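You operate a simulated robot arm through the tools that you are given. There is no shell and no other tool. Be economical: measure what you need, move in short steps, check, and stop when the job is done.

You are at the controls of a simulated two-armed robot. One attempt, no reset.

TASK
Uncover the guide rail and wipe the dust off it.
Fine: free both clamps, lift the cover on to the steel table in both hands, wiper back in its place.
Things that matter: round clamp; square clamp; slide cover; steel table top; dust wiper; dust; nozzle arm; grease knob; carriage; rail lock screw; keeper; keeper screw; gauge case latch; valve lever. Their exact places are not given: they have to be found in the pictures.

It is judged by the outcome, as a careful person would: the job done as asked, and still so three seconds after it is handed in. It fails if anything else is knocked over, pushed out of place, dropped, spilled or broken. A push-on lid holds only when it is set on centred and level and pressed home; a screw cap is set on level and turned clockwise until tight.

THE ROBOT
Two 7-joint arms with two-finger parallel grippers on one trunk, on a base that drives. Base frame: it is fixed to the floor where the robot stands at the start and does not move with it; the origin is under the middle of the robot, x ahead of it, y to its left, z up. Units: mm, rad, N and s.
The left shoulder is at the start at [70, 134, 1276], the right one opposite. Places, roughly: round clamp [500, 0, 900]; square clamp [500, -200, 900]; steel table top [500, -400, 800]; dust [400, -100, 900]; nozzle arm [500, 600, 1000]; grease knob [600, 600, 1000]; carriage [400, 200, 900]; rail lock screw [300, -300, 900]; keeper [500, -800, 900]; keeper screw [600, -800, 900]; gauge case latch [300, 1600, 900]; valve lever [700, -900, 1000]; nylon die [750, 1750, 750]; gauge ring [750, 1250, 750]; manifold block [750, 1500, 750]; clevis bracket [750, 1250, 750]. Payload 1.57 kg a hand.
Tool frame (each hand has its own): the origin (TCP) lies between the finger pads and is the grasp point; the fingertips stand 30 mm ahead of it; z points along the fingers, y is the line along which they close. The gripper opens to 80 mm. The fingers are 17 mm wide and 12 mm thick; the gripper's body (40 by 82 mm) begins 80 mm behind the TCP.
Orientation is told as [roll, pitch, yaw] about the base's x, y, z axes, in that order, counted from this pose: with the fingers straight down and closing along the base's y, the tool's x points along the base's -x, its y along +y and its z along -z.

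THE INTERFACE
- The arms move only by the tool send_rows. It takes "left_increments", "right_increments" or both (then of equal length, played together; a hand with none holds still); each is one flat list of numbers, 7 for each row, row after row: the opening in per cent of the stroke, from 0 (shut) to 100 (fully open), then the shift along the tool's x, y, z in mm, then the turn, a rotation vector about the tool's x, y, z in rad. In form: [jaw, tx, ty, tz, rx, ry, rz, jaw, tx, ty, tz, rx, ry, rz, ...]. A call has 1 to 10 rows; each row shifts and turns the commanded pose from where the row before left it, along the tool's axes as they then stand. Each row takes 0.2 s and may step no farther than 50 mm and 0.15 rad from the row before; otherwise, or with a gripper value out of range, the whole call is refused. A pose out of reach is approached as far as the arm can. The call stops where the force on the tool passes 40 N (or 10 N more than at its start, if that is more) or the arm is blocked; 0.2 s more then pass. The fingers move at their own pace (about 153 mm/s each) and stop on an object; they squeeze with about 39 N. The grip force told is the motor's: it shows also when the fingers shut on nothing. Time passes only in rows, and 0.2 s behind the last, so rows that do not move let the fingers close. The reply holds the time, the measured pose of the TCP, the force on the tool along the base axes, the opening and the grip force, in the units named above and with some noise.
- Cameras (640 x 400 px; columns grow to the right, rows downward): "scene" is now at [117.5, -24.9, 1478]; the picture's right is [-0.34, -0.94, 0.00], its down [-0.76, 0.27, -0.60] and it looks along [0.56, -0.20, -0.80] (base axes); focal length 214 px, centre (320, 200). "left" rides on the left gripper at [72, 7, -122] in its tool frame; the picture's right is [-0.09, 1.00, 0.00], its down [-0.84, -0.08, -0.54] and it looks along [-0.54, -0.05, 0.84] (tool axes); focal length 238 px, centre (320, 200). "right" rides on the right gripper at [72, -7, -122] in its tool frame; the picture's right is [0.09, 1.00, 0.00], its down [-0.84, 0.08, -0.54] and it looks along [-0.54, 0.05, 0.84] (tool axes); focal length 238 px, centre (320, 200).
- grab_frame(camera): a new picture of that camera. The clock stands still meanwhile.
- raise_lower(by): slides the trunk up (or, below 0, down) by that many mm; the arms and the scene camera ride with it, the base frame stays. It gives what a move gives, with no picture.
- base_move(legs): drives the robot by 1 to 6 legs, each [ahead, left, turn to the left] in mm, mm and rad, along the robot's own axes; the way and the turn of a leg run together, so that a leg with both is an arc; at most 1500 mm and 3.142 rad a leg. The arms and the cameras ride along, it lands a little off, and it stops where it bumps. It gives what a move gives.
- turn_head(pan, tilt): turns the head with the scene camera to pan (to the left, within 1.501 rad either way) and tilt (down, from -0.506 to 1.204), counted from straight ahead of the robot. It gives what a move gives.
- probe_pixels(camera, pixels): there is no depth. For up to 12 entries [column, row, z] of the newest picture of that camera ("zoom" is the newest enlarged one), the place [x, y] in the base frame at which the ray of that pixel passes the height z, good to about 2 mm. The clock stands still meanwhile.
- enlarge(camera, box): a new picture of the part [left, top, right, bottom] of that camera's present view, enlarged. The clock stands still meanwhile.
- finish_job(): hands the job in; it is judged then, once.

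Keep the steps short. Do not move on a guess: measure, check each grasp and each placing, and mend mistakes. In all there are 80 turns and 58 pictures (those below and enlarged ones count). Leave the grippers open and the arms clear of the work at the hand-in unless told otherwise, and finish with a single line.

The tools are called after "Emit:" as name(argument=value, ...) on one line, values as JSON. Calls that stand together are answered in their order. send_rows: Moves the arms, as the interface text tells. Its arguments: {"type":"object","properties":{"left_increments":{"type":"array"},"right_increments":{"type":"array"}},"required":[]} The other tools are called the same way: raise_lower (by) slides the trunk up or down; base_move (legs) drives the base; turn_head (pan, tilt) turns the head that bears the scene camera; grab_frame (camera) takes a picture; probe_pixels (camera, pixels) gives the place at which the rays of pixels pass given heights; enlarge (camera, box) takes an enlarged picture of a part of a camera's view; finish_job () hands the job in.

At the start:

```text
clock: 0.0
left_tcp_pos: [456.4, 4.2, 1225.0]
left_tool_rot: [0.001, 0.001, -0.001]
left_ft_force: [0.0, -0.1, -0.5]
left_opening: 79.9
left_grasp_force: 0.1
right_tcp_pos: [406.7, -355.5, 1271.9]
right_tool_rot: [0.0, 0.0, 0.001]
right_ft_force: [0.3, 0.4, 0.4]
right_opening: 80.2
right_grasp_force: 0.1
trunk travel left (down, up): [-850.0, 90.0]
robot x, y, heading: [-1.5, 2.5, 0.002]
head pan, tilt: [-0.347, 0.932]
```

scene: 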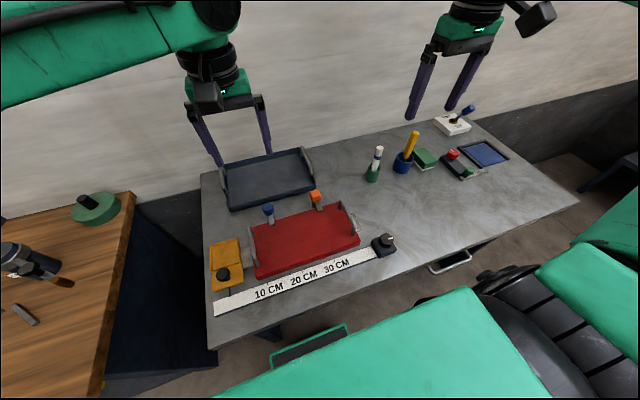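
right: 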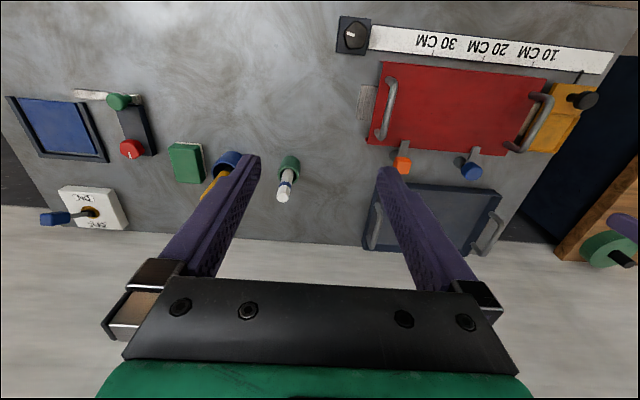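
left: 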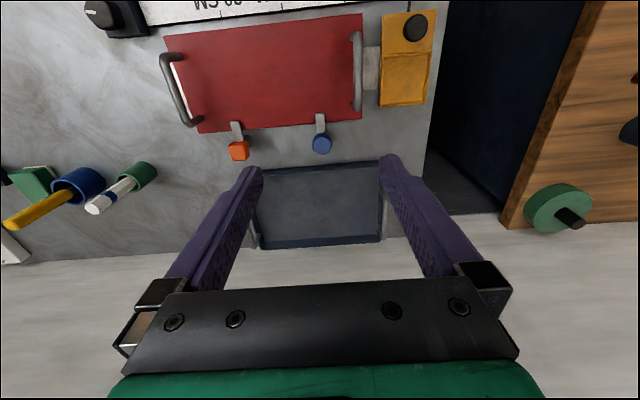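

I start by enlarging the scene camera's view of the table to identify the parts: red cover with two handles, blue round and orange square clamps.

Emit:
enlarge(camera="scene", box=[190, 130, 410, 330])

Emit:
enlarge(camera="scene", box=[350, 90, 530, 200])

```text
2.00 times, centred on (300, 230) of scene
```

zoom: 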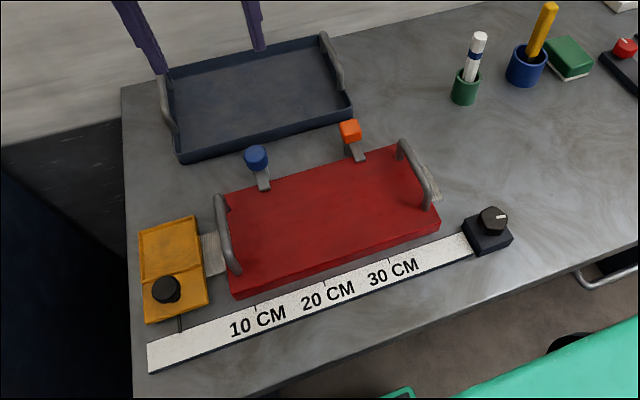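

```text
3.56 times, centred on (440, 145) of scene
```

zoom: 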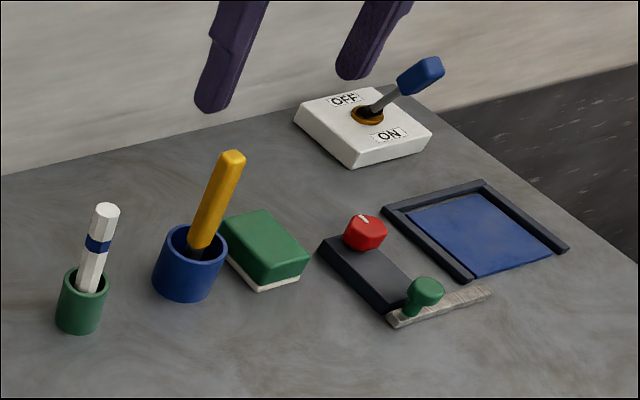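

The red cover is clamped over a rail (grey stubs stick out each side). Now I measure places from the scene picture and take the present view again.

Emit:
grab_frame(camera="scene")

Emit:
probe_pixels(camera="scene", pixels=[[255, 278, 717], [360, 245, 717], [248, 228, 760], [342, 203, 760], [268, 208, 760], [315, 194, 760], [385, 240, 740], [222, 275, 740], [372, 180, 717], [403, 170, 717], [424, 158, 735], [231, 209, 717]])

Emit:
enlarge(camera="right", box=[20, 70, 320, 257])

Emit:
enlarge(camera="left", box=[120, 0, 440, 200])

```text
52 pictures are left
```

scene: 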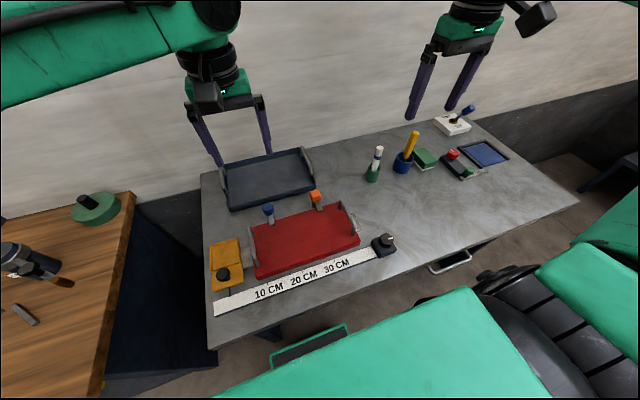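

```text
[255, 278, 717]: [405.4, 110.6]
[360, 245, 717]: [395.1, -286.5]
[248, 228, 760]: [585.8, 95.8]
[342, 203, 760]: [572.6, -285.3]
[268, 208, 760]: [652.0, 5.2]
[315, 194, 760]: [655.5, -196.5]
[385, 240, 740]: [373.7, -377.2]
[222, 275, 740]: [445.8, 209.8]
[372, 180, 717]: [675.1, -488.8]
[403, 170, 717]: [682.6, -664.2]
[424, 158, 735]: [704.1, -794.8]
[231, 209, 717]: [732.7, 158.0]
```

```text
2.13 times, centred on (170, 164) of right
```

zoom: 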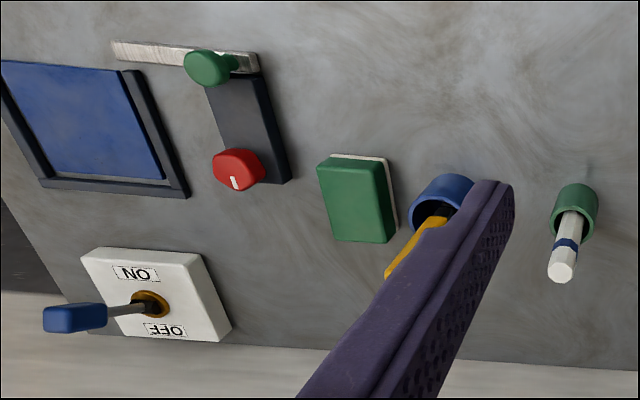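

```text
2.00 times, centred on (280, 100) of left
```

zoom: 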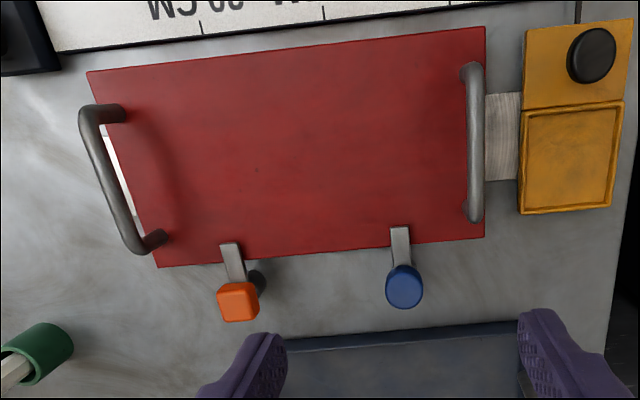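

The ruler implies about 300 mm for the cover, but at z=717 it measures 390 mm, so the table may be higher. I triangulate the same points with scene and left cameras at several heights.

Emit:
probe_pixels(camera="scene", pixels=[[347, 202, 717], [347, 202, 870], [347, 202, 900], [269, 279, 870], [269, 279, 717], [228, 210, 717], [228, 210, 870]])

Emit:
grab_frame(camera="left")

Emit:
probe_pixels(camera="left", pixels=[[198, 133, 717], [198, 133, 870], [198, 133, 900], [321, 143, 717], [321, 143, 870], [321, 143, 900]])

Emit:
probe_pixels(camera="scene", pixels=[[268, 207, 717], [268, 207, 870], [268, 207, 900], [248, 228, 870], [255, 275, 870], [358, 243, 870]])

```text
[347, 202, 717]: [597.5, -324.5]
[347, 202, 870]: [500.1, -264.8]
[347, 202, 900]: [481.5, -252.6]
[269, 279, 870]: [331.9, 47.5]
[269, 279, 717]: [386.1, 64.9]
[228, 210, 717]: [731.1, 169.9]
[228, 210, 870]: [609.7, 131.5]
```

```text
49 pictures are left
```

left: 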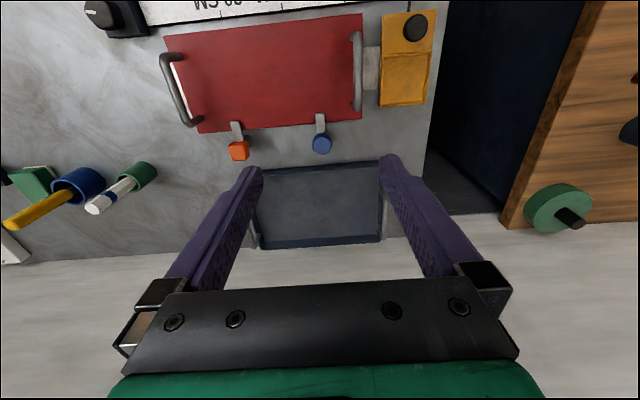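

```text
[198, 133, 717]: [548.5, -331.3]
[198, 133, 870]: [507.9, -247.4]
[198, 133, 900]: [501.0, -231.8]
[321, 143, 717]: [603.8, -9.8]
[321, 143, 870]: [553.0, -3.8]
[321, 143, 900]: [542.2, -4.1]
```

```text
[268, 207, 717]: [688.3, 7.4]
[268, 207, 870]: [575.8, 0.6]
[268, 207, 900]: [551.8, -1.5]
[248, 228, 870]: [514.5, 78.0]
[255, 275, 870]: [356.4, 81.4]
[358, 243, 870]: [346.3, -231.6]
```

Heights look higher than 717 for the cover. I use left/right wrist stereo on the cover corners, knobs and table marks.

Emit:
grab_frame(camera="right")

Emit:
probe_pixels(camera="right", pixels=[[384, 62, 800], [384, 62, 880], [547, 80, 800], [547, 80, 880], [541, 157, 800], [541, 157, 880], [404, 168, 880], [404, 168, 920], [472, 172, 880], [472, 172, 920], [338, 52, 800], [338, 52, 860]])

Emit:
probe_pixels(camera="left", pixels=[[165, 38, 800], [165, 38, 880], [363, 14, 800], [363, 14, 880], [362, 122, 800], [362, 122, 880], [240, 151, 880], [240, 151, 920], [321, 144, 880], [321, 144, 920], [110, 38, 800], [110, 38, 860]])

```text
48 pictures are left
```

right: 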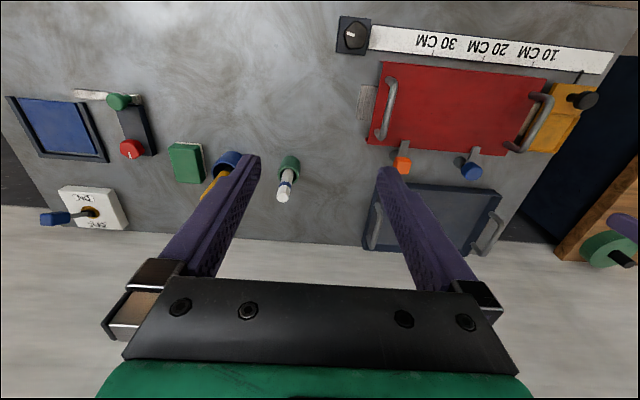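

```text
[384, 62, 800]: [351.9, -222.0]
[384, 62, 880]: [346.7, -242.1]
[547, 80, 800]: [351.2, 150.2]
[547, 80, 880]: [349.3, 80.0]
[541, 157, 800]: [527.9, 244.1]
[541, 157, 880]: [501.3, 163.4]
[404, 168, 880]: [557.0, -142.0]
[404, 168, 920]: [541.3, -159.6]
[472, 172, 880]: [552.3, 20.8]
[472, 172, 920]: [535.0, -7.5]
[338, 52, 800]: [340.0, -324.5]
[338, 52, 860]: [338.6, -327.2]
```

```text
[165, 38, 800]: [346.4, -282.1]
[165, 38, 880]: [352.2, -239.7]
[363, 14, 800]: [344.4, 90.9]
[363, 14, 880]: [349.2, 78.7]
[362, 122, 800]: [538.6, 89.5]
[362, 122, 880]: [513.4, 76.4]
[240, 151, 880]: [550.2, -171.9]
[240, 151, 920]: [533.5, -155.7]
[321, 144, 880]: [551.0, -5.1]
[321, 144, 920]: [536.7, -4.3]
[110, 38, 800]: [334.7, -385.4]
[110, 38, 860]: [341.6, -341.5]
```

Cover top is at z≈880, ~159×319 mm (x 349–508, y −240…79); knobs ≈ (536,−5) and (538,−156) at z≈915. I lower both hands for a closer look at the clamps (left) and at the wiper candidates (right).

Emit:
send_rows(left_increments=[80, 0, -15, 45, 0, 0, 0, 80, 0, -15, 45, 0, 0, 0, 80, 0, -15, 45, 0, 0, 0, 80, 0, -15, 45, 0, 0, 0, 80, 0, -15, 0, 0, 0, 0], right_increments=[80, 0, -30, 30, 0, 0, 0, 80, 0, -30, 30, 0, 0, 0, 80, 0, -30, 30, 0, 0, 0, 80, 0, -30, 30, 0, 0, 0, 80, 0, -30, 30, 0, 0, 0])

Emit:
grab_frame(camera="left")

Emit:
grab_frame(camera="right")

```text
clock: 1.2
left_tcp_pos: [457.3, -73.2, 1043.6]
left_tool_rot: [0.001, 0.0, 0.0]
left_ft_force: [0.0, 0.0, 0.8]
left_opening: 63.9
left_grasp_force: 0.1
right_tcp_pos: [407.2, -508.6, 1118.1]
right_tool_rot: [0.002, 0.0, 0.0]
right_ft_force: [-0.3, -1.0, -1.2]
right_opening: 63.7
right_grasp_force: 0.1
trunk travel left (down, up): [-850.0, 90.0]
robot x, y, heading: [-2.1, -3.8, 0.003]
head pan, tilt: [-0.347, 0.932]
```

```text
47 pictures are left
```

left: 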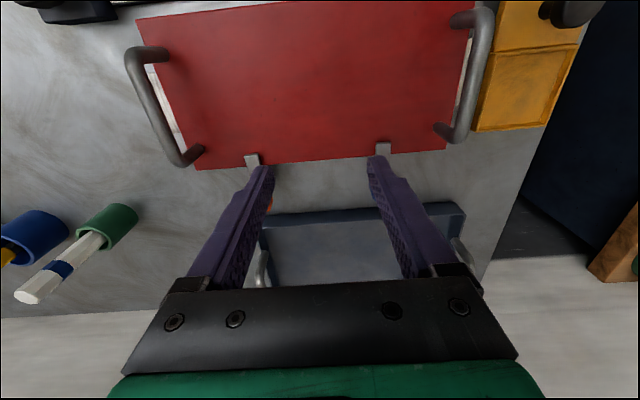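

```text
46 pictures are left
```

right: 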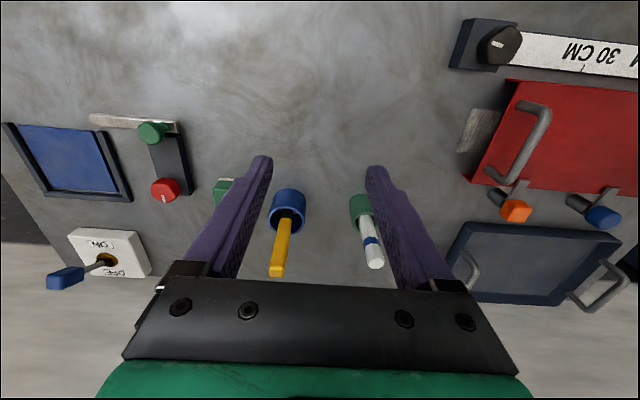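

The fingers hide the knobs in the left view; the right view shows the yellow stick (277,245) and white stick (370,240). I enlarge these and the clamps.

Emit:
enlarge(camera="right", box=[210, 170, 400, 289])

Emit:
enlarge(camera="right", box=[460, 150, 640, 262])

Emit:
enlarge(camera="scene", box=[230, 170, 350, 245])

```text
3.36 times, centred on (305, 230) of right
```

zoom: 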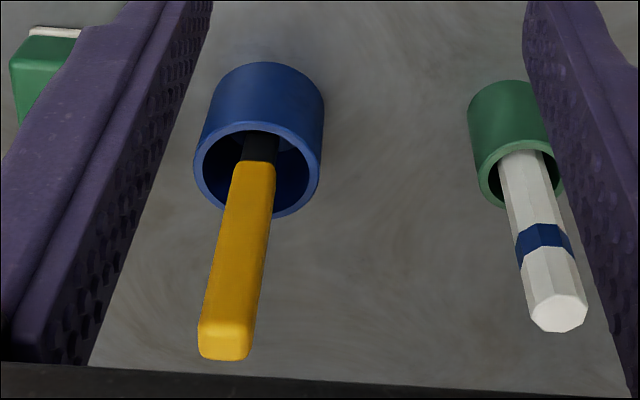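

```text
3.56 times, centred on (550, 206) of right
```

zoom: 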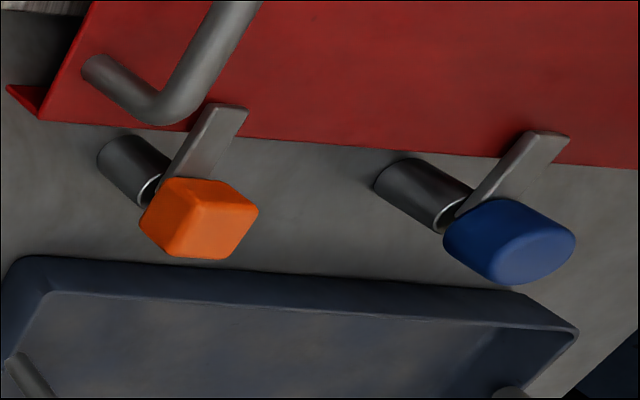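

```text
5.33 times, centred on (290, 208) of scene
```

zoom: 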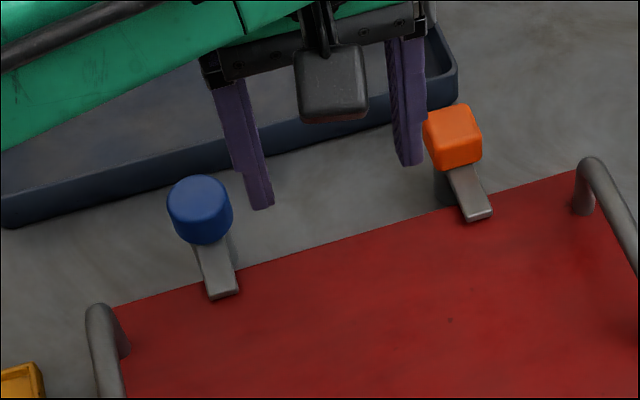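

Clamps are knobs on posts with tongues over the cover's far edge. I look around for other wiper candidates: pan the head left, and view the right end.

Emit:
turn_head(pan=0.7, tilt=0.8)

Emit:
grab_frame(camera="scene")

Emit:
turn_head(pan=-0.8, tilt=0.75)

Emit:
grab_frame(camera="scene")

```text
clock: 2.5
left_tcp_pos: [457.0, -71.3, 1044.0]
left_tool_rot: [0.0, 0.001, 0.0]
left_ft_force: [1.0, 0.2, -1.1]
left_opening: 64.0
left_grasp_force: 0.0
right_tcp_pos: [405.7, -506.0, 1120.6]
right_tool_rot: [-0.001, 0.001, 0.0]
right_ft_force: [1.0, -0.1, -0.2]
right_opening: 63.8
right_grasp_force: 0.0
trunk travel left (down, up): [-850.0, 90.0]
robot x, y, heading: [-1.0, -0.9, -0.001]
head pan, tilt: [0.7, 0.799]
```

```text
42 pictures are left
```

scene: 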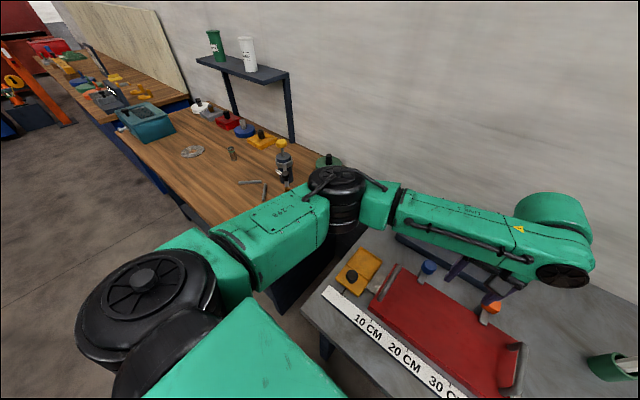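

```text
clock: 4.1
left_tcp_pos: [456.5, -71.0, 1044.0]
left_tool_rot: [0.001, 0.0, 0.0]
left_ft_force: [0.5, -0.6, -0.2]
left_opening: 63.8
left_grasp_force: 0.0
right_tcp_pos: [406.3, -506.5, 1120.7]
right_tool_rot: [-0.001, -0.001, 0.0]
right_ft_force: [-0.8, 0.0, 0.6]
right_opening: 64.1
right_grasp_force: 0.1
trunk travel left (down, up): [-850.0, 90.0]
robot x, y, heading: [0.4, 0.4, 0.004]
head pan, tilt: [-0.799, 0.75]
```

```text
41 pictures are left
```

scene: 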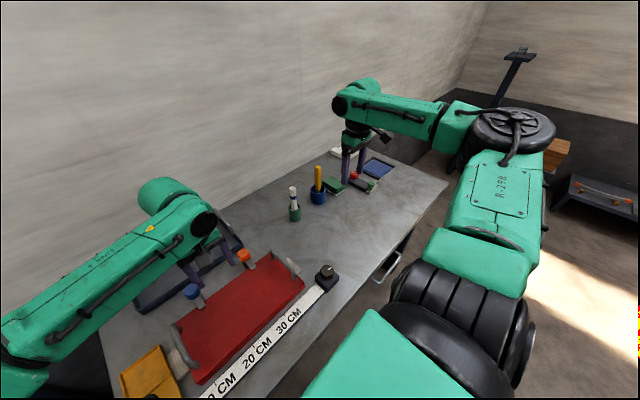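

The wiper candidates are all on the steel table. First the clamps: I move the left hand over the blue round knob (≈537,−5) at TCP z≈990, aim the head there, and check.

Emit:
send_rows(left_increments=[80, -27, 22, 18, 0, 0, 0, 80, -27, 22, 18, 0, 0, 0, 80, -26, 22, 18, 0, 0, 0])

Emit:
turn_head(pan=-0.15, tilt=0.93)

Emit:
grab_frame(camera="left")

Emit:
enlarge(camera="scene", box=[160, 120, 400, 270])

```text
clock: 4.9
left_tcp_pos: [536.3, -7.0, 987.8]
left_tool_rot: [-0.001, 0.0, -0.001]
left_ft_force: [-0.7, -1.0, -0.8]
left_opening: 64.2
left_grasp_force: 0.1
right_tcp_pos: [405.8, -507.2, 1119.7]
right_tool_rot: [-0.001, 0.001, 0.002]
right_ft_force: [0.6, -0.4, 0.1]
right_opening: 64.0
right_grasp_force: 0.0
trunk travel left (down, up): [-850.0, 90.0]
robot x, y, heading: [0.5, -1.9, -0.0]
head pan, tilt: [-0.799, 0.75]
```

```text
clock: 5.9
left_tcp_pos: [536.2, -7.6, 989.3]
left_tool_rot: [0.0, 0.0, 0.0]
left_ft_force: [0.9, 0.5, -0.3]
left_opening: 64.1
left_grasp_force: 0.0
right_tcp_pos: [405.1, -506.1, 1118.8]
right_tool_rot: [0.0, 0.0, 0.0]
right_ft_force: [0.0, 0.7, 0.6]
right_opening: 63.8
right_grasp_force: 0.0
trunk travel left (down, up): [-850.0, 90.0]
robot x, y, heading: [0.3, 1.2, 0.002]
head pan, tilt: [-0.15, 0.93]
```

```text
40 pictures are left
```

left: 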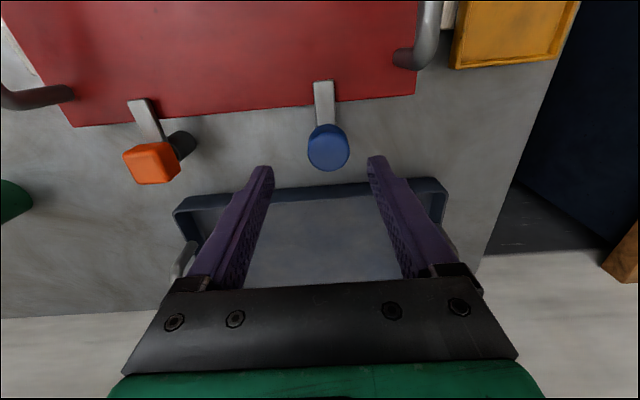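

```text
2.67 times, centred on (280, 195) of scene
```

zoom: 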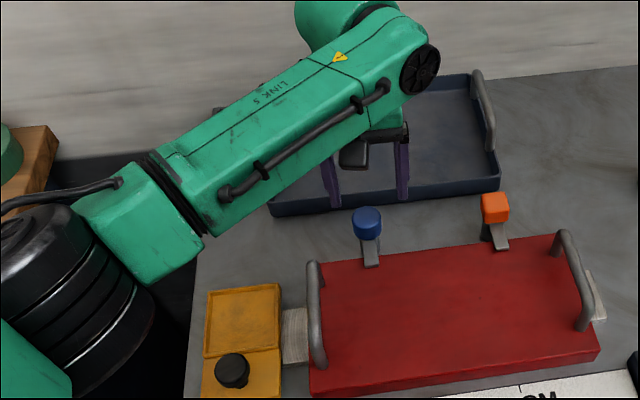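

I triangulate the knob tops and tongue from both views.

Emit:
probe_pixels(camera="left", pixels=[[329, 153, 890], [329, 153, 910], [329, 153, 930], [152, 166, 890], [152, 166, 910], [152, 166, 930], [415, 95, 880], [73, 127, 880], [324, 82, 885]])

Emit:
probe_pixels(camera="zoom", pixels=[[366, 214, 890], [366, 214, 910], [366, 214, 930], [495, 201, 890], [495, 201, 910], [495, 201, 930], [553, 236, 880], [372, 265, 885], [317, 270, 920], [563, 236, 920]])

```text
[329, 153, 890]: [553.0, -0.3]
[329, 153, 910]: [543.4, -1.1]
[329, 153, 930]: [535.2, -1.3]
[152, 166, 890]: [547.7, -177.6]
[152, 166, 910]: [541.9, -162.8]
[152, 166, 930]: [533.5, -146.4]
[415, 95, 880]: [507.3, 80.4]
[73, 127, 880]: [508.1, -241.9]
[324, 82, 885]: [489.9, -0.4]
```

```text
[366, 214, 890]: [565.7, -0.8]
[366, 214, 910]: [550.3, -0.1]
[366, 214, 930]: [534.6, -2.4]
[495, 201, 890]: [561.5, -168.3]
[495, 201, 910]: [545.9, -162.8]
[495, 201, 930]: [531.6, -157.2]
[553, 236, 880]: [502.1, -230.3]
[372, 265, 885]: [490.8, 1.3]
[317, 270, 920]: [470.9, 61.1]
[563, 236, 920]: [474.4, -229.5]
```

Blue knob centre ≈ (538,−1), top ≈ 923; orange ≈ (540,−162). I lower the left hand to TCP z≈922 around the blue knob and close.

Emit:
send_rows(left_increments=[80, -2, 6, 30, 0, 0, 0, 80, 0, 0, 36, 0, 0, 0, 80, 0, 0, 0, 0, 0, 0, 0, 0, 0, 0, 0, 0, 0, 0, 0, 0, 0, 0, 0, 0, 0, 0, 0, 0, 0, 0, 0])

Emit:
grab_frame(camera="left")

```text
clock: 7.3
left_tcp_pos: [536.8, -0.6, 922.5]
left_tool_rot: [0.0, -0.001, 0.001]
left_ft_force: [-1.6, 4.8, -4.4]
left_opening: 35.8
left_grasp_force: 42.2
right_tcp_pos: [406.1, -505.4, 1120.5]
right_tool_rot: [-0.001, -0.001, 0.001]
right_ft_force: [-0.3, -0.8, -0.2]
right_opening: 64.0
right_grasp_force: 0.1
trunk travel left (down, up): [-850.0, 90.0]
robot x, y, heading: [1.7, 2.0, 0.002]
head pan, tilt: [-0.15, 0.93]
```

```text
38 pictures are left
```

left: 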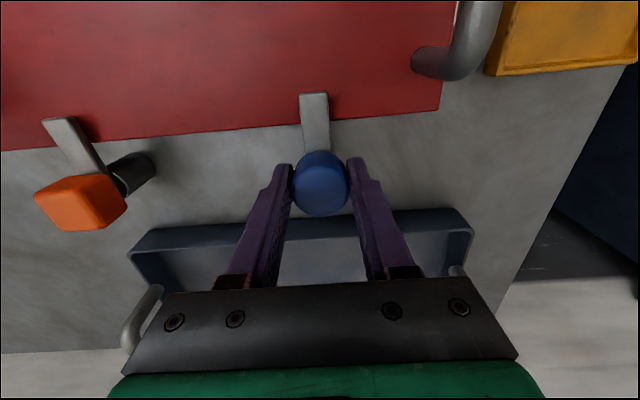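

The knob is held (36 mm). I turn it a little counter-clockwise seen from above (tool rz negative) and see what the tongue does.

Emit:
send_rows(left_increments=[0, 0, 0, 0, 0, 0, -0.13, 0, 0, 0, 0, 0, 0, -0.13, 0, 0, 0, 0, 0, 0, -0.13, 0, 0, 0, 0, 0, 0, -0.13])

Emit:
grab_frame(camera="left")

```text
clock: 8.3
left_tcp_pos: [535.9, -1.9, 922.5]
left_tool_rot: [0.001, 0.005, 0.522]
left_ft_force: [-8.3, -2.9, -19.2]
left_opening: 35.8
left_grasp_force: 43.0
right_tcp_pos: [406.0, -507.8, 1119.5]
right_tool_rot: [0.002, 0.001, -0.001]
right_ft_force: [0.2, -0.8, 0.0]
right_opening: 64.4
right_grasp_force: 0.0
trunk travel left (down, up): [-850.0, 90.0]
robot x, y, heading: [-2.5, -1.1, -0.003]
head pan, tilt: [-0.15, 0.93]
```

```text
37 pictures are left
```

left: 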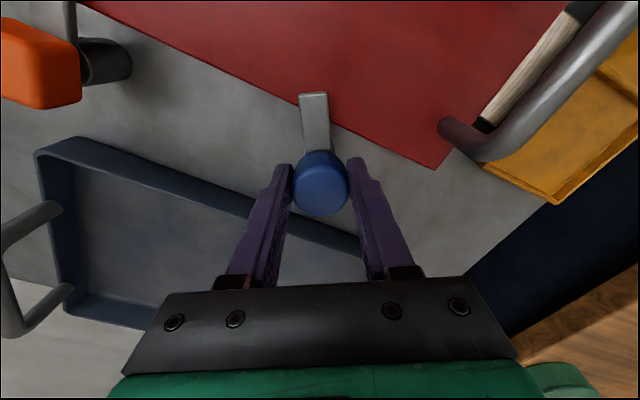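

The tongue swings with the knob. Force z is −19 N, so I go on in a smaller portion and watch it.

Emit:
send_rows(left_increments=[0, 0, 0, 0, 0, 0, -0.13, 0, 0, 0, 0, 0, 0, -0.13, 0, 0, 0, 0, 0, 0, -0.13])

```text
clock: 9.1
left_tcp_pos: [537.5, -1.3, 923.2]
left_tool_rot: [0.003, 0.005, 0.913]
left_ft_force: [-12.7, -8.1, -24.0]
left_opening: 35.9
left_grasp_force: 42.5
right_tcp_pos: [407.7, -508.4, 1119.4]
right_tool_rot: [0.001, 0.003, 0.0]
right_ft_force: [0.2, 0.0, 0.5]
right_opening: 64.1
right_grasp_force: 0.0
trunk travel left (down, up): [-850.0, 90.0]
robot x, y, heading: [-0.1, -1.2, -0.006]
head pan, tilt: [-0.15, 0.93]
```

Emit:
send_rows(left_increments=[0, 0, 0, 0.5, 0, 0, -0.13, 0, 0, 0, 0.5, 0, 0, -0.13, 0, 0, 0, 0, 0, 0, -0.13, 0, 0, 0, 0, 0, 0, -0.13, 0, 0, 0, 0, 0, 0, -0.13])

Emit:
grab_frame(camera="left")

```text
clock: 10.3
left_tcp_pos: [539.4, -2.4, 922.8]
left_tool_rot: [0.003, 0.002, 1.566]
left_ft_force: [-4.6, -11.0, -17.5]
left_opening: 35.6
left_grasp_force: 42.7
right_tcp_pos: [407.3, -507.7, 1119.9]
right_tool_rot: [0.002, 0.001, -0.001]
right_ft_force: [0.5, 1.2, 0.9]
right_opening: 63.9
right_grasp_force: 0.0
trunk travel left (down, up): [-850.0, 90.0]
robot x, y, heading: [-0.5, 0.9, 0.003]
head pan, tilt: [-0.15, 0.93]
```

```text
36 pictures are left
```

left: 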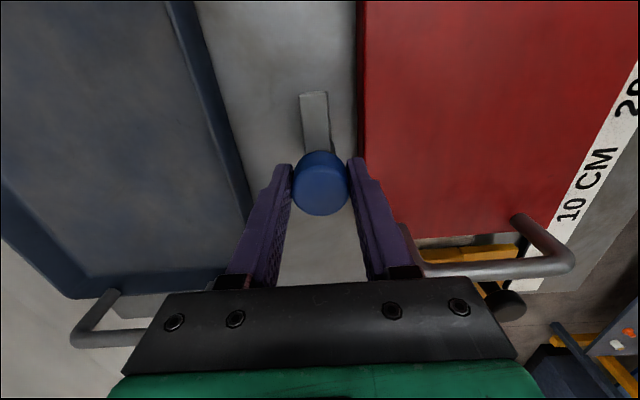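

The tongue now lies parallel to the cover edge, clear of it. I open and rise straight up.

Emit:
send_rows(left_increments=[60, 0, 0, 0, 0, 0, 0, 60, 0, 0, 0, 0, 0, 0, 60, 0, 0, -35, 0, 0, 0, 60, 0, 0, -35, 0, 0, 0])

Emit:
grab_frame(camera="left")

```text
clock: 11.3
left_tcp_pos: [540.7, 12.4, 991.7]
left_tool_rot: [0.001, -0.015, 1.576]
left_ft_force: [0.3, -0.4, -0.1]
left_opening: 48.1
left_grasp_force: 0.0
right_tcp_pos: [404.9, -506.0, 1120.4]
right_tool_rot: [0.0, -0.001, 0.001]
right_ft_force: [-0.4, 0.0, 0.3]
right_opening: 64.1
right_grasp_force: 0.1
trunk travel left (down, up): [-850.0, 90.0]
robot x, y, heading: [2.3, 3.7, -0.005]
head pan, tilt: [-0.15, 0.93]
```

```text
35 pictures are left
```

left: 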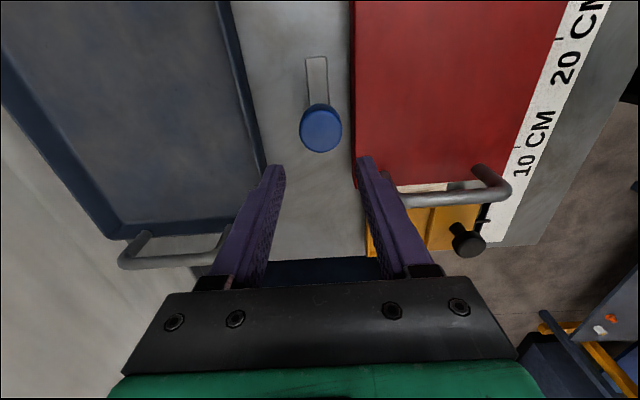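

The blue clamp stays free. I draw the left hand back and bring the right hand over the orange square knob (≈540,−161).

Emit:
send_rows(left_increments=[80, -35, 20, -20, 0, 0, 0, 80, -35, 20, -20, 0, 0, 0, 80, -35, 20, -20, 0, 0, 0, 80, 0, 0, 0, 0, 0, 0.14, 80, 0, 0, 0, 0, 0, 0.14, 80, 0, 0, 0, 0, 0, 0.14, 80, 0, 0, 0, 0, 0, 0.14, 80, 0, 0, 0, 0, 0, 0.14, 80, 0, 0, 0, 0, 0, 0.14, 80, 0, 0, 0, 0, 0, 0.14], right_increments=[80, -13.4, 34.5, 13, 0, 0, 0, 80, -13.4, 34.5, 13, 0, 0, 0, 80, -13.4, 34.5, 13, 0, 0, 0, 80, -13.4, 34.5, 13, 0, 0, 0, 80, -13.4, 34.5, 13, 0, 0, 0, 80, -13.4, 34.5, 13, 0, 0, 0, 80, -13.4, 34.5, 13, 0, 0, 0, 80, -13.4, 34.5, 13, 0, 0, 0, 80, -13.4, 34.5, 13, 0, 0, 0, 80, -13.4, 34.5, 13, 0, 0, 0])

Emit:
grab_frame(camera="right")

```text
clock: 13.5
left_tcp_pos: [524.4, 117.6, 1016.5]
left_tool_rot: [0.012, -0.018, 0.598]
left_ft_force: [0.4, -0.6, 0.2]
left_opening: 64.0
left_grasp_force: 0.1
left hand out of reach, approached as far as the arm can: row 2, 3
right_tcp_pos: [508.0, -177.4, 1011.3]
right_tool_rot: [0.002, -0.002, -0.001]
right_ft_force: [-0.7, 0.4, -0.4]
right_opening: 64.1
right_grasp_force: 0.1
right hand out of reach, approached as far as the arm can: row 9, 10
trunk travel left (down, up): [-850.0, 90.0]
robot x, y, heading: [2.2, 2.2, 0.001]
head pan, tilt: [-0.15, 0.93]
```

```text
34 pictures are left
```

right: 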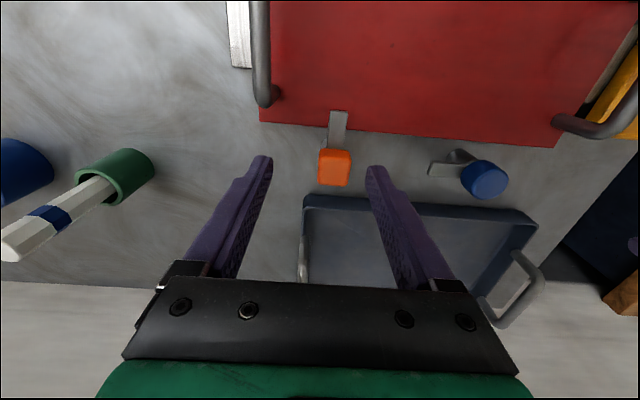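

The right hand ran out of reach. I drive a short leg ahead and to the right, to bring both knob and cover comfortably within reach.

Emit:
base_move(legs=[[70, -70, 0]])

```text
clock: 14.7
left_tcp_pos: [593.6, 50.2, 1015.8]
left_tool_rot: [0.012, -0.017, 0.602]
left_ft_force: [0.1, 1.7, 0.2]
left_opening: 63.8
left_grasp_force: 0.1
right_tcp_pos: [577.8, -245.6, 1011.3]
right_tool_rot: [0.002, -0.004, 0.001]
right_ft_force: [0.6, 0.3, -0.6]
right_opening: 64.0
right_grasp_force: 0.1
trunk travel left (down, up): [-850.0, 90.0]
robot x, y, heading: [70.4, -67.1, 0.001]
head pan, tilt: [-0.15, 0.93]
```

Emit:
send_rows(left_increments=[80, 0, 0, -5, 0, 0, 0.15, 80, 0, 0, -5, 0, 0, 0.15, 80, 0, 0, -5, 0, 0, 0.15, 80, 0, 0, -5, 0, 0, 0.15, 80, 40, 20, 0, 0, 0, 0, 80, 40, 20, 0, 0, 0, 0, 80, 40, 20, 0, 0, 0, 0], right_increments=[80, 9, 0, 0, 0, 0, 0, 80, 9, 0, 0, 0, 0, 0, 80, 9, 0, 0, 0, 0, 0, 80, 11, 15, 0, 0, 0, 0, 80, 0, 20, 0, 0, 0, 0, 80, 0, 25, 5, 0, 0, 0, 80, 0, 25, 5, 0, 0, 0])

Emit:
grab_frame(camera="right")

```text
clock: 16.4
left_tcp_pos: [532.5, 178.3, 988.1]
left_tool_rot: [0.14, -0.045, 0.069]
left_ft_force: [-0.2, 0.2, -0.8]
left_opening: 64.3
left_grasp_force: 0.0
left hand out of reach, approached as far as the arm can: row 3, 5, 6, 7
right_tcp_pos: [525.3, -180.3, 1013.1]
right_tool_rot: [0.002, -0.002, 0.003]
right_ft_force: [0.1, 0.7, -0.1]
right_opening: 64.0
right_grasp_force: 0.0
right hand out of reach, approached as far as the arm can: row 6, 7
trunk travel left (down, up): [-850.0, 90.0]
robot x, y, heading: [74.5, -68.1, 0.002]
head pan, tilt: [-0.15, 0.93]
stopped in row 7 (left hand): the arm was blocked; the commanded pose is now the measured one
```

```text
33 pictures are left
```

right: 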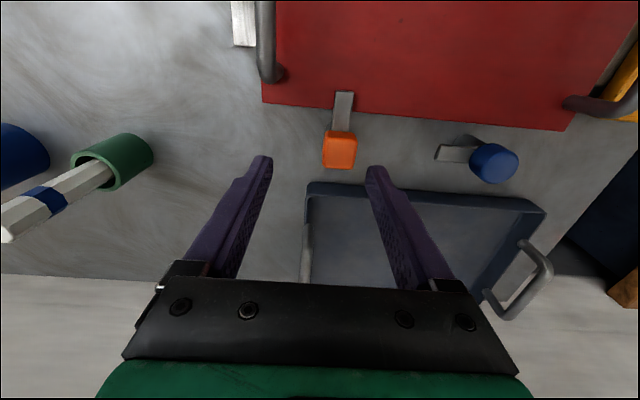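

Both hands report reach trouble though the radius is small; I look at the arms with the scene camera.

Emit:
turn_head(pan=-0.05, tilt=0.75)

Emit:
grab_frame(camera="scene")

```text
clock: 17.2
left_tcp_pos: [533.0, 177.3, 987.9]
left_tool_rot: [0.139, -0.045, 0.065]
left_ft_force: [0.3, 0.2, 0.4]
left_opening: 63.8
left_grasp_force: 0.1
right_tcp_pos: [525.5, -182.5, 1012.0]
right_tool_rot: [0.003, -0.001, 0.0]
right_ft_force: [-0.2, 0.4, -0.1]
right_opening: 64.0
right_grasp_force: 0.1
trunk travel left (down, up): [-850.0, 90.0]
robot x, y, heading: [73.6, -70.8, -0.002]
head pan, tilt: [-0.051, 0.75]
```

```text
32 pictures are left
```

scene: 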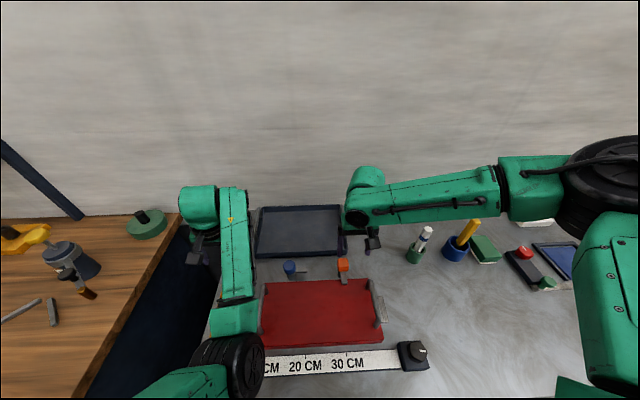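

The right arm's elbow is flared out, so it works best with its hand about 20° to its own side. I straighten and tuck the left hand, then drive left ~130 mm so that the orange knob lies in the right hand's good zone.

Emit:
send_rows(left_increments=[80, 20, -10, -10, 0.07, 0.02, 0.03, 80, 20, -20, -10, 0.07, 0.025, 0.035, 80, 20, -20, -10, 0, 0, 0, 80, 20, -20, 0, 0, 0, 0], right_increments=[80, 0, 0, 0, 0, 0, 0, 80, 0, 0, 0, 0, 0, 0, 80, 0, -10, 0, 0, 0, 0, 80, 0, -20, 0, 0, 0, 0])

Emit:
base_move(legs=[[0, 125, 0]])

```text
clock: 18.2
left_tcp_pos: [548.4, 173.8, 1033.6]
left_tool_rot: [0.107, -0.21, 0.052]
left_ft_force: [-0.1, 0.3, 0.6]
left_opening: 63.9
left_grasp_force: 0.1
left hand out of reach, approached as far as the arm can: row 1, 2, 3, 4
right_tcp_pos: [525.1, -208.5, 1014.8]
right_tool_rot: [0.003, -0.003, 0.001]
right_ft_force: [0.1, -0.5, -0.2]
right_opening: 64.0
right_grasp_force: 0.1
trunk travel left (down, up): [-850.0, 90.0]
robot x, y, heading: [72.8, -68.3, -0.002]
head pan, tilt: [-0.051, 0.75]
stopped in row 4 (left hand): the arm was blocked; the commanded pose is now the measured one
```

```text
clock: 19.0
left_tcp_pos: [550.3, 186.4, 1032.3]
left_tool_rot: [0.108, -0.209, 0.038]
left_ft_force: [-0.2, 0.6, 0.4]
left_opening: 64.0
left_grasp_force: 0.2
right_tcp_pos: [521.6, -195.0, 1013.3]
right_tool_rot: [0.005, -0.003, -0.011]
right_ft_force: [-0.9, 1.2, -0.5]
right_opening: 64.0
right_grasp_force: 0.0
trunk travel left (down, up): [-850.0, 90.0]
robot x, y, heading: [66.2, -54.4, -0.016]
head pan, tilt: [-0.051, 0.75]
stopped in leg 1: the robot was blocked; the commanded pose is now the measured one
```

The base bumped something. I look down-left to see what.

Emit:
turn_head(pan=0.9, tilt=1.0)

Emit:
grab_frame(camera="scene")

```text
clock: 20.3
left_tcp_pos: [549.6, 186.1, 1033.7]
left_tool_rot: [0.109, -0.209, 0.038]
left_ft_force: [0.0, -0.3, 0.9]
left_opening: 64.0
left_grasp_force: 0.1
right_tcp_pos: [522.1, -195.7, 1014.3]
right_tool_rot: [0.004, -0.002, -0.012]
right_ft_force: [0.4, 0.2, -0.7]
right_opening: 63.8
right_grasp_force: 0.0
trunk travel left (down, up): [-850.0, 90.0]
robot x, y, heading: [67.0, -51.8, -0.012]
head pan, tilt: [0.901, 1.0]
```

```text
31 pictures are left
```

scene: 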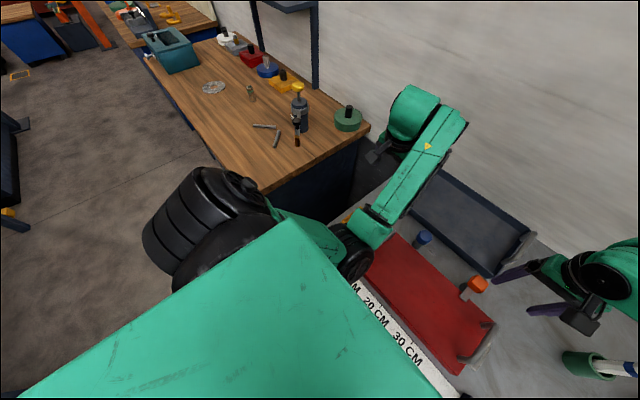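

The arms seem over-folded (hands too near shoulder height), not over-stretched. I move right again off the cabinet, and raise the trunk by 90 so the hands work lower relative to the shoulders.

Emit:
base_move(legs=[[0, -30, 0.014]])

Emit:
raise_lower(by=88)

Emit:
send_rows(left_increments=[80, 5, -5, 30, 0.055, 0.1, 0.02, 80, 5, -5, 30, 0.055, 0.1, 0.02, 80, 20, -10, 10, 0, 0, 0], right_increments=[80, 0, 10, 35, 0, 0, 0, 80, 0, 15, 35, 0, 0, 0, 80, -5, 15, 35, 0, 0, 0])

```text
clock: 21.1
left_tcp_pos: [545.4, 169.6, 1032.0]
left_tool_rot: [0.102, -0.21, 0.055]
left_ft_force: [-0.2, 0.6, -0.2]
left_opening: 63.7
left_grasp_force: 0.1
right_tcp_pos: [523.7, -213.3, 1013.9]
right_tool_rot: [-0.001, -0.003, 0.002]
right_ft_force: [-0.2, 0.1, -0.3]
right_opening: 64.0
right_grasp_force: 0.1
trunk travel left (down, up): [-850.0, 90.0]
robot x, y, heading: [70.1, -83.0, 0.0]
head pan, tilt: [0.901, 1.0]
```

```text
clock: 22.3
left_tcp_pos: [546.1, 165.1, 1121.8]
left_tool_rot: [0.108, -0.21, 0.054]
left_ft_force: [0.3, 0.2, -0.4]
left_opening: 64.2
left_grasp_force: 0.0
right_tcp_pos: [523.1, -216.9, 1101.1]
right_tool_rot: [0.002, -0.003, 0.003]
right_ft_force: [0.3, 0.6, 0.5]
right_opening: 64.1
right_grasp_force: 0.2
trunk travel left (down, up): [-938.0, 2.0]
robot x, y, heading: [69.6, -84.9, 0.004]
head pan, tilt: [0.901, 1.0]
```

```text
clock: 23.1
left_tcp_pos: [527.0, 152.8, 1055.1]
left_tool_rot: [0.007, -0.017, 0.033]
left_ft_force: [-0.1, 0.7, -0.2]
left_opening: 64.0
left_grasp_force: 0.0
right_tcp_pos: [495.4, -220.3, 1040.9]
right_tool_rot: [0.004, -0.007, 0.005]
right_ft_force: [-1.3, 0.3, 0.2]
right_opening: 64.1
right_grasp_force: 0.0
right hand out of reach, approached as far as the arm can: row 1, 2, 3
trunk travel left (down, up): [-938.0, 2.0]
robot x, y, heading: [66.1, -80.2, 0.004]
head pan, tilt: [0.901, 1.0]
```

The left hand behaves well now. I use the left hand for the orange clamp: first the right hand moves out to the right, while the left comes to above (540,−161).

Emit:
send_rows(right_increments=[80, 10, -45, -10, 0, 0, 0, 80, 10, -45, -10, 0, 0, 0, 80, 10, -45, -10, 0, 0, 0, 80, 10, -45, -10, 0, 0, 0, 80, 0, 0, 0, 0, 0, 0, 80, 0, 0, 0, 0, 0, 0, 80, 0, 0, 0, 0, 0, 0, 80, 0, 0, 0, 0, 0, 0], left_increments=[80, 0, -30, 0, 0, 0, 0, 80, 0, -40, 5, 0, 0, 0, 80, 0, -40, 5, 0, 0, 0, 80, 0, -40, 10, 0, 0, 0, 80, 0, -40, 10, 0, 0, 0, 80, -3, -40, 10, 0, 0, 0, 80, -5, -40, 10, 0, 0, 0, 80, -5, -43, 10, 0, 0, 0])

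Emit:
grab_frame(camera="left")

```text
clock: 24.1
left_tcp_pos: [578.4, 78.0, 1092.1]
left_tool_rot: [0.106, -0.167, 0.088]
left_ft_force: [-0.4, -0.6, 0.5]
left_opening: 63.7
left_grasp_force: 0.1
right_tcp_pos: [460.9, -381.6, 1076.3]
right_tool_rot: [0.006, -0.002, 0.003]
right_ft_force: [-0.5, -0.5, -0.3]
right_opening: 63.9
right_grasp_force: 0.1
trunk travel left (down, up): [-938.0, 2.0]
robot x, y, heading: [69.5, -81.6, -0.002]
head pan, tilt: [0.901, 1.0]
stopped in row 4 (left hand): the arm was blocked; the commanded pose is now the measured one
```

```text
30 pictures are left
```

left: 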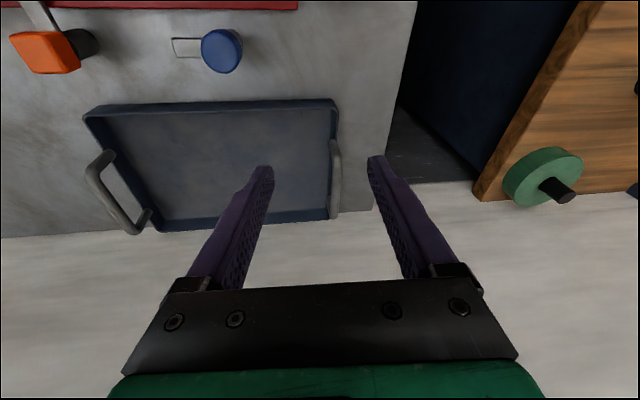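

The left arm is blocked when it is high. I straighten it while descending to z≈970 (above all knobs, tips 940) and see if inward moves work lower.

Emit:
send_rows(left_increments=[80, 0, 0, 30, 0.05, 0.083, 0.044, 80, 0, 0, 30, 0.056, 0.084, 0.044, 80, 0, 0, 30, 0, 0, 0, 80, 0, 0, 30, 0, 0, 0])

Emit:
send_rows(left_increments=[80, 8, -35, 0, 0, 0, 0, 80, 8, -35, 0, 0, 0, 0])

```text
clock: 25.1
left_tcp_pos: [586.0, 83.0, 968.9]
left_tool_rot: [-0.002, 0.006, 0.006]
left_ft_force: [0.4, 0.0, 0.1]
left_opening: 64.0
left_grasp_force: 0.0
right_tcp_pos: [461.4, -379.5, 1076.8]
right_tool_rot: [0.003, -0.003, 0.003]
right_ft_force: [0.2, 0.1, 0.1]
right_opening: 64.0
right_grasp_force: 0.0
trunk travel left (down, up): [-938.0, 2.0]
robot x, y, heading: [67.0, -84.1, 0.005]
head pan, tilt: [0.901, 1.0]
```

```text
clock: 25.7
left_tcp_pos: [579.2, 36.5, 976.2]
left_tool_rot: [0.032, -0.014, 0.033]
left_ft_force: [0.4, 0.7, 0.7]
left_opening: 64.1
left_grasp_force: 0.0
right_tcp_pos: [461.4, -380.2, 1076.8]
right_tool_rot: [0.005, -0.004, 0.006]
right_ft_force: [0.1, 0.3, -0.2]
right_opening: 63.9
right_grasp_force: 0.0
trunk travel left (down, up): [-938.0, 2.0]
robot x, y, heading: [66.6, -80.9, -0.002]
head pan, tilt: [0.901, 1.0]
```

Each hand is limited when reaching across to the middle. I shift right 80 and turn left 0.35 rad, so the orange knob lies ~20° on the right hand's side.

Emit:
base_move(legs=[[0, -80, 0], [0, 0, 0.35]])

Emit:
turn_head(pan=-0.35, tilt=0.93)

Emit:
grab_frame(camera="scene")

```text
clock: 27.8
left_tcp_pos: [503.4, 124.8, 971.7]
left_tool_rot: [0.04, -0.008, 0.38]
left_ft_force: [0.0, 0.4, -1.1]
left_opening: 64.1
left_grasp_force: 0.1
right_tcp_pos: [539.3, -307.7, 1075.4]
right_tool_rot: [0.004, -0.004, 0.354]
right_ft_force: [0.1, 0.3, 0.0]
right_opening: 64.0
right_grasp_force: 0.1
trunk travel left (down, up): [-938.0, 2.0]
robot x, y, heading: [71.5, -163.4, 0.355]
head pan, tilt: [0.901, 1.0]
```

```text
clock: 29.3
left_tcp_pos: [504.0, 126.6, 972.9]
left_tool_rot: [0.043, -0.008, 0.382]
left_ft_force: [-0.5, -0.2, 1.1]
left_opening: 63.8
left_grasp_force: 0.0
right_tcp_pos: [538.8, -307.2, 1076.0]
right_tool_rot: [0.003, -0.005, 0.353]
right_ft_force: [-0.3, -0.1, 0.0]
right_opening: 64.0
right_grasp_force: 0.1
trunk travel left (down, up): [-938.0, 2.0]
robot x, y, heading: [67.5, -166.1, 0.351]
head pan, tilt: [-0.351, 0.93]
```

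```text
29 pictures are left
```

scene: 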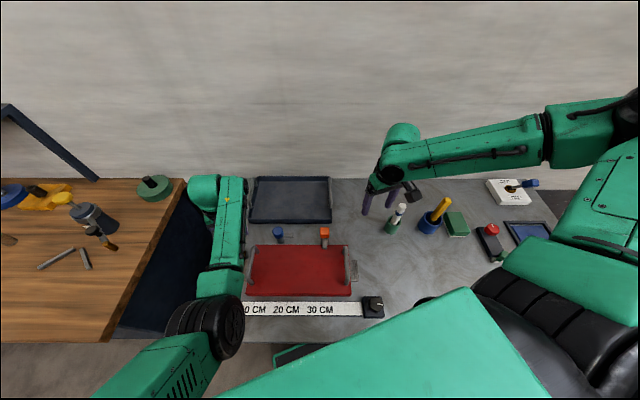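

I straighten the right hand's yaw, lower it to z≈975 and move to y=−161.

Emit:
send_rows(right_increments=[80, 0, 0, 25, 0, 0, 0.118, 80, 0, 0, 25, 0, 0, 0.118, 80, 0, 0, 25, 0, 0, 0.117, 80, 0, 48, 8, 0, 0, 0, 80, 0, 49, 9, 0, 0, 0, 80, 0, 49, 9, 0, 0, 0])

Emit:
grab_frame(camera="right")

```text
clock: 30.7
left_tcp_pos: [504.0, 126.9, 971.1]
left_tool_rot: [0.046, -0.007, 0.379]
left_ft_force: [0.6, 0.1, -0.3]
left_opening: 64.1
left_grasp_force: 0.1
right_tcp_pos: [524.8, -182.6, 1003.4]
right_tool_rot: [0.006, -0.002, -0.002]
right_ft_force: [-0.4, -0.3, -0.4]
right_opening: 63.9
right_grasp_force: 0.1
right hand out of reach, approached as far as the arm can: row 5, 6
trunk travel left (down, up): [-938.0, 2.0]
robot x, y, heading: [66.2, -163.9, 0.354]
head pan, tilt: [-0.351, 0.93]
```

```text
28 pictures are left
```

right: 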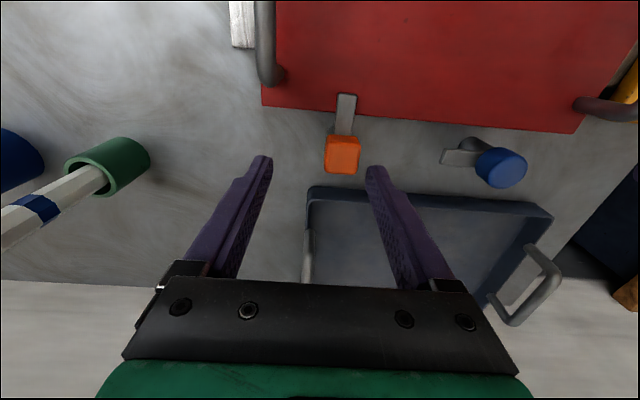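

The right arm stalls in its elbow-out posture regardless of base. I'll use the left hand instead with the robot further right (orange then ~20° to the left hand's side). First raise and pull back the right hand, raise left a little, then turn back and shift right.

Emit:
send_rows(right_increments=[80, 0, -30, -30, 0, 0, 0, 80, 0, -30, -40, 0, 0, 0, 80, 30, -30, -40, 0, 0, 0, 80, 40, -30, 0, 0, 0, 0], left_increments=[80, 0, 0, 0, 0.02, 0, 0, 80, 0, 0, 0, 0.02, 0, 0, 80, 0, 0, 0, 0, 0, 0.0, 80, 0, 0, 0, 0, 0, 0])

Emit:
base_move(legs=[[0, 0, -0.354], [0, -180, 0]])

```text
refused: row 3 steps farther than a row can; nothing moved
```

```text
clock: 33.2
left_tcp_pos: [578.0, -214.1, 970.6]
left_tool_rot: [0.039, -0.007, 0.027]
left_ft_force: [-0.1, -0.5, 0.1]
left_opening: 63.9
left_grasp_force: 0.1
right_tcp_pos: [489.7, -512.7, 1004.0]
right_tool_rot: [0.004, -0.004, -0.354]
right_ft_force: [0.0, -0.2, 0.6]
right_opening: 63.9
right_grasp_force: 0.0
trunk travel left (down, up): [-938.0, 2.0]
robot x, y, heading: [67.7, -340.6, -0.003]
head pan, tilt: [-0.351, 0.93]
```

The lift was refused but the drive went on without contact. The left hand is at (578,−214); I move it over the orange knob and look.

Emit:
send_rows(left_increments=[80, 19, 27, 0, 0.02, 0, 0.013, 80, 19, 26, 0, 0.019, 0, 0.014, 80, 0, 0, 0, 0, 0, 0])

Emit:
grab_frame(camera="left")

Emit:
grab_frame(camera="scene")

```text
clock: 34.0
left_tcp_pos: [540.8, -164.1, 975.6]
left_tool_rot: [0.007, -0.01, 0.002]
left_ft_force: [1.1, 0.7, 0.6]
left_opening: 63.9
left_grasp_force: 0.1
right_tcp_pos: [491.6, -517.3, 1001.5]
right_tool_rot: [0.008, -0.003, -0.353]
right_ft_force: [0.2, -0.7, 0.2]
right_opening: 63.9
right_grasp_force: 0.1
trunk travel left (down, up): [-938.0, 2.0]
robot x, y, heading: [67.6, -336.1, 0.002]
head pan, tilt: [-0.351, 0.93]
```

```text
27 pictures are left
```

left: 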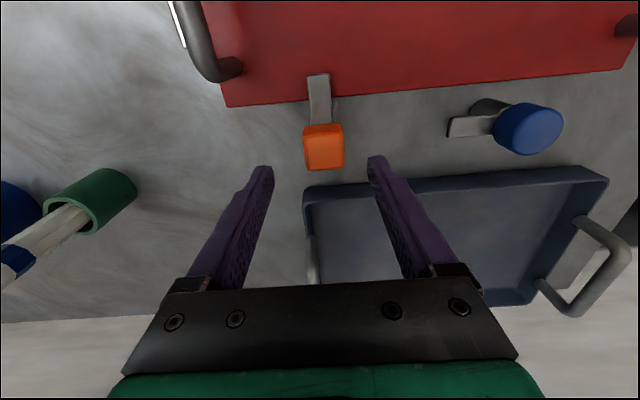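

```text
26 pictures are left
```

scene: 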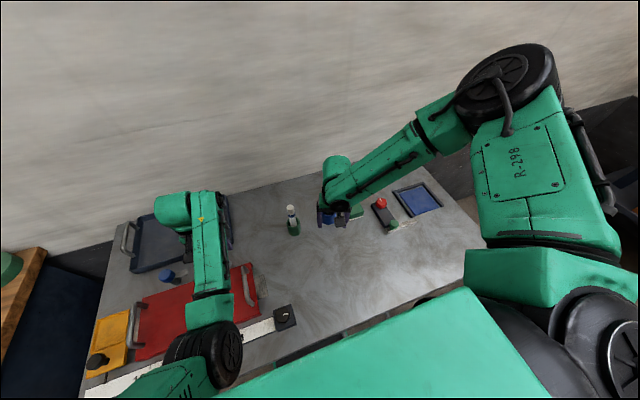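

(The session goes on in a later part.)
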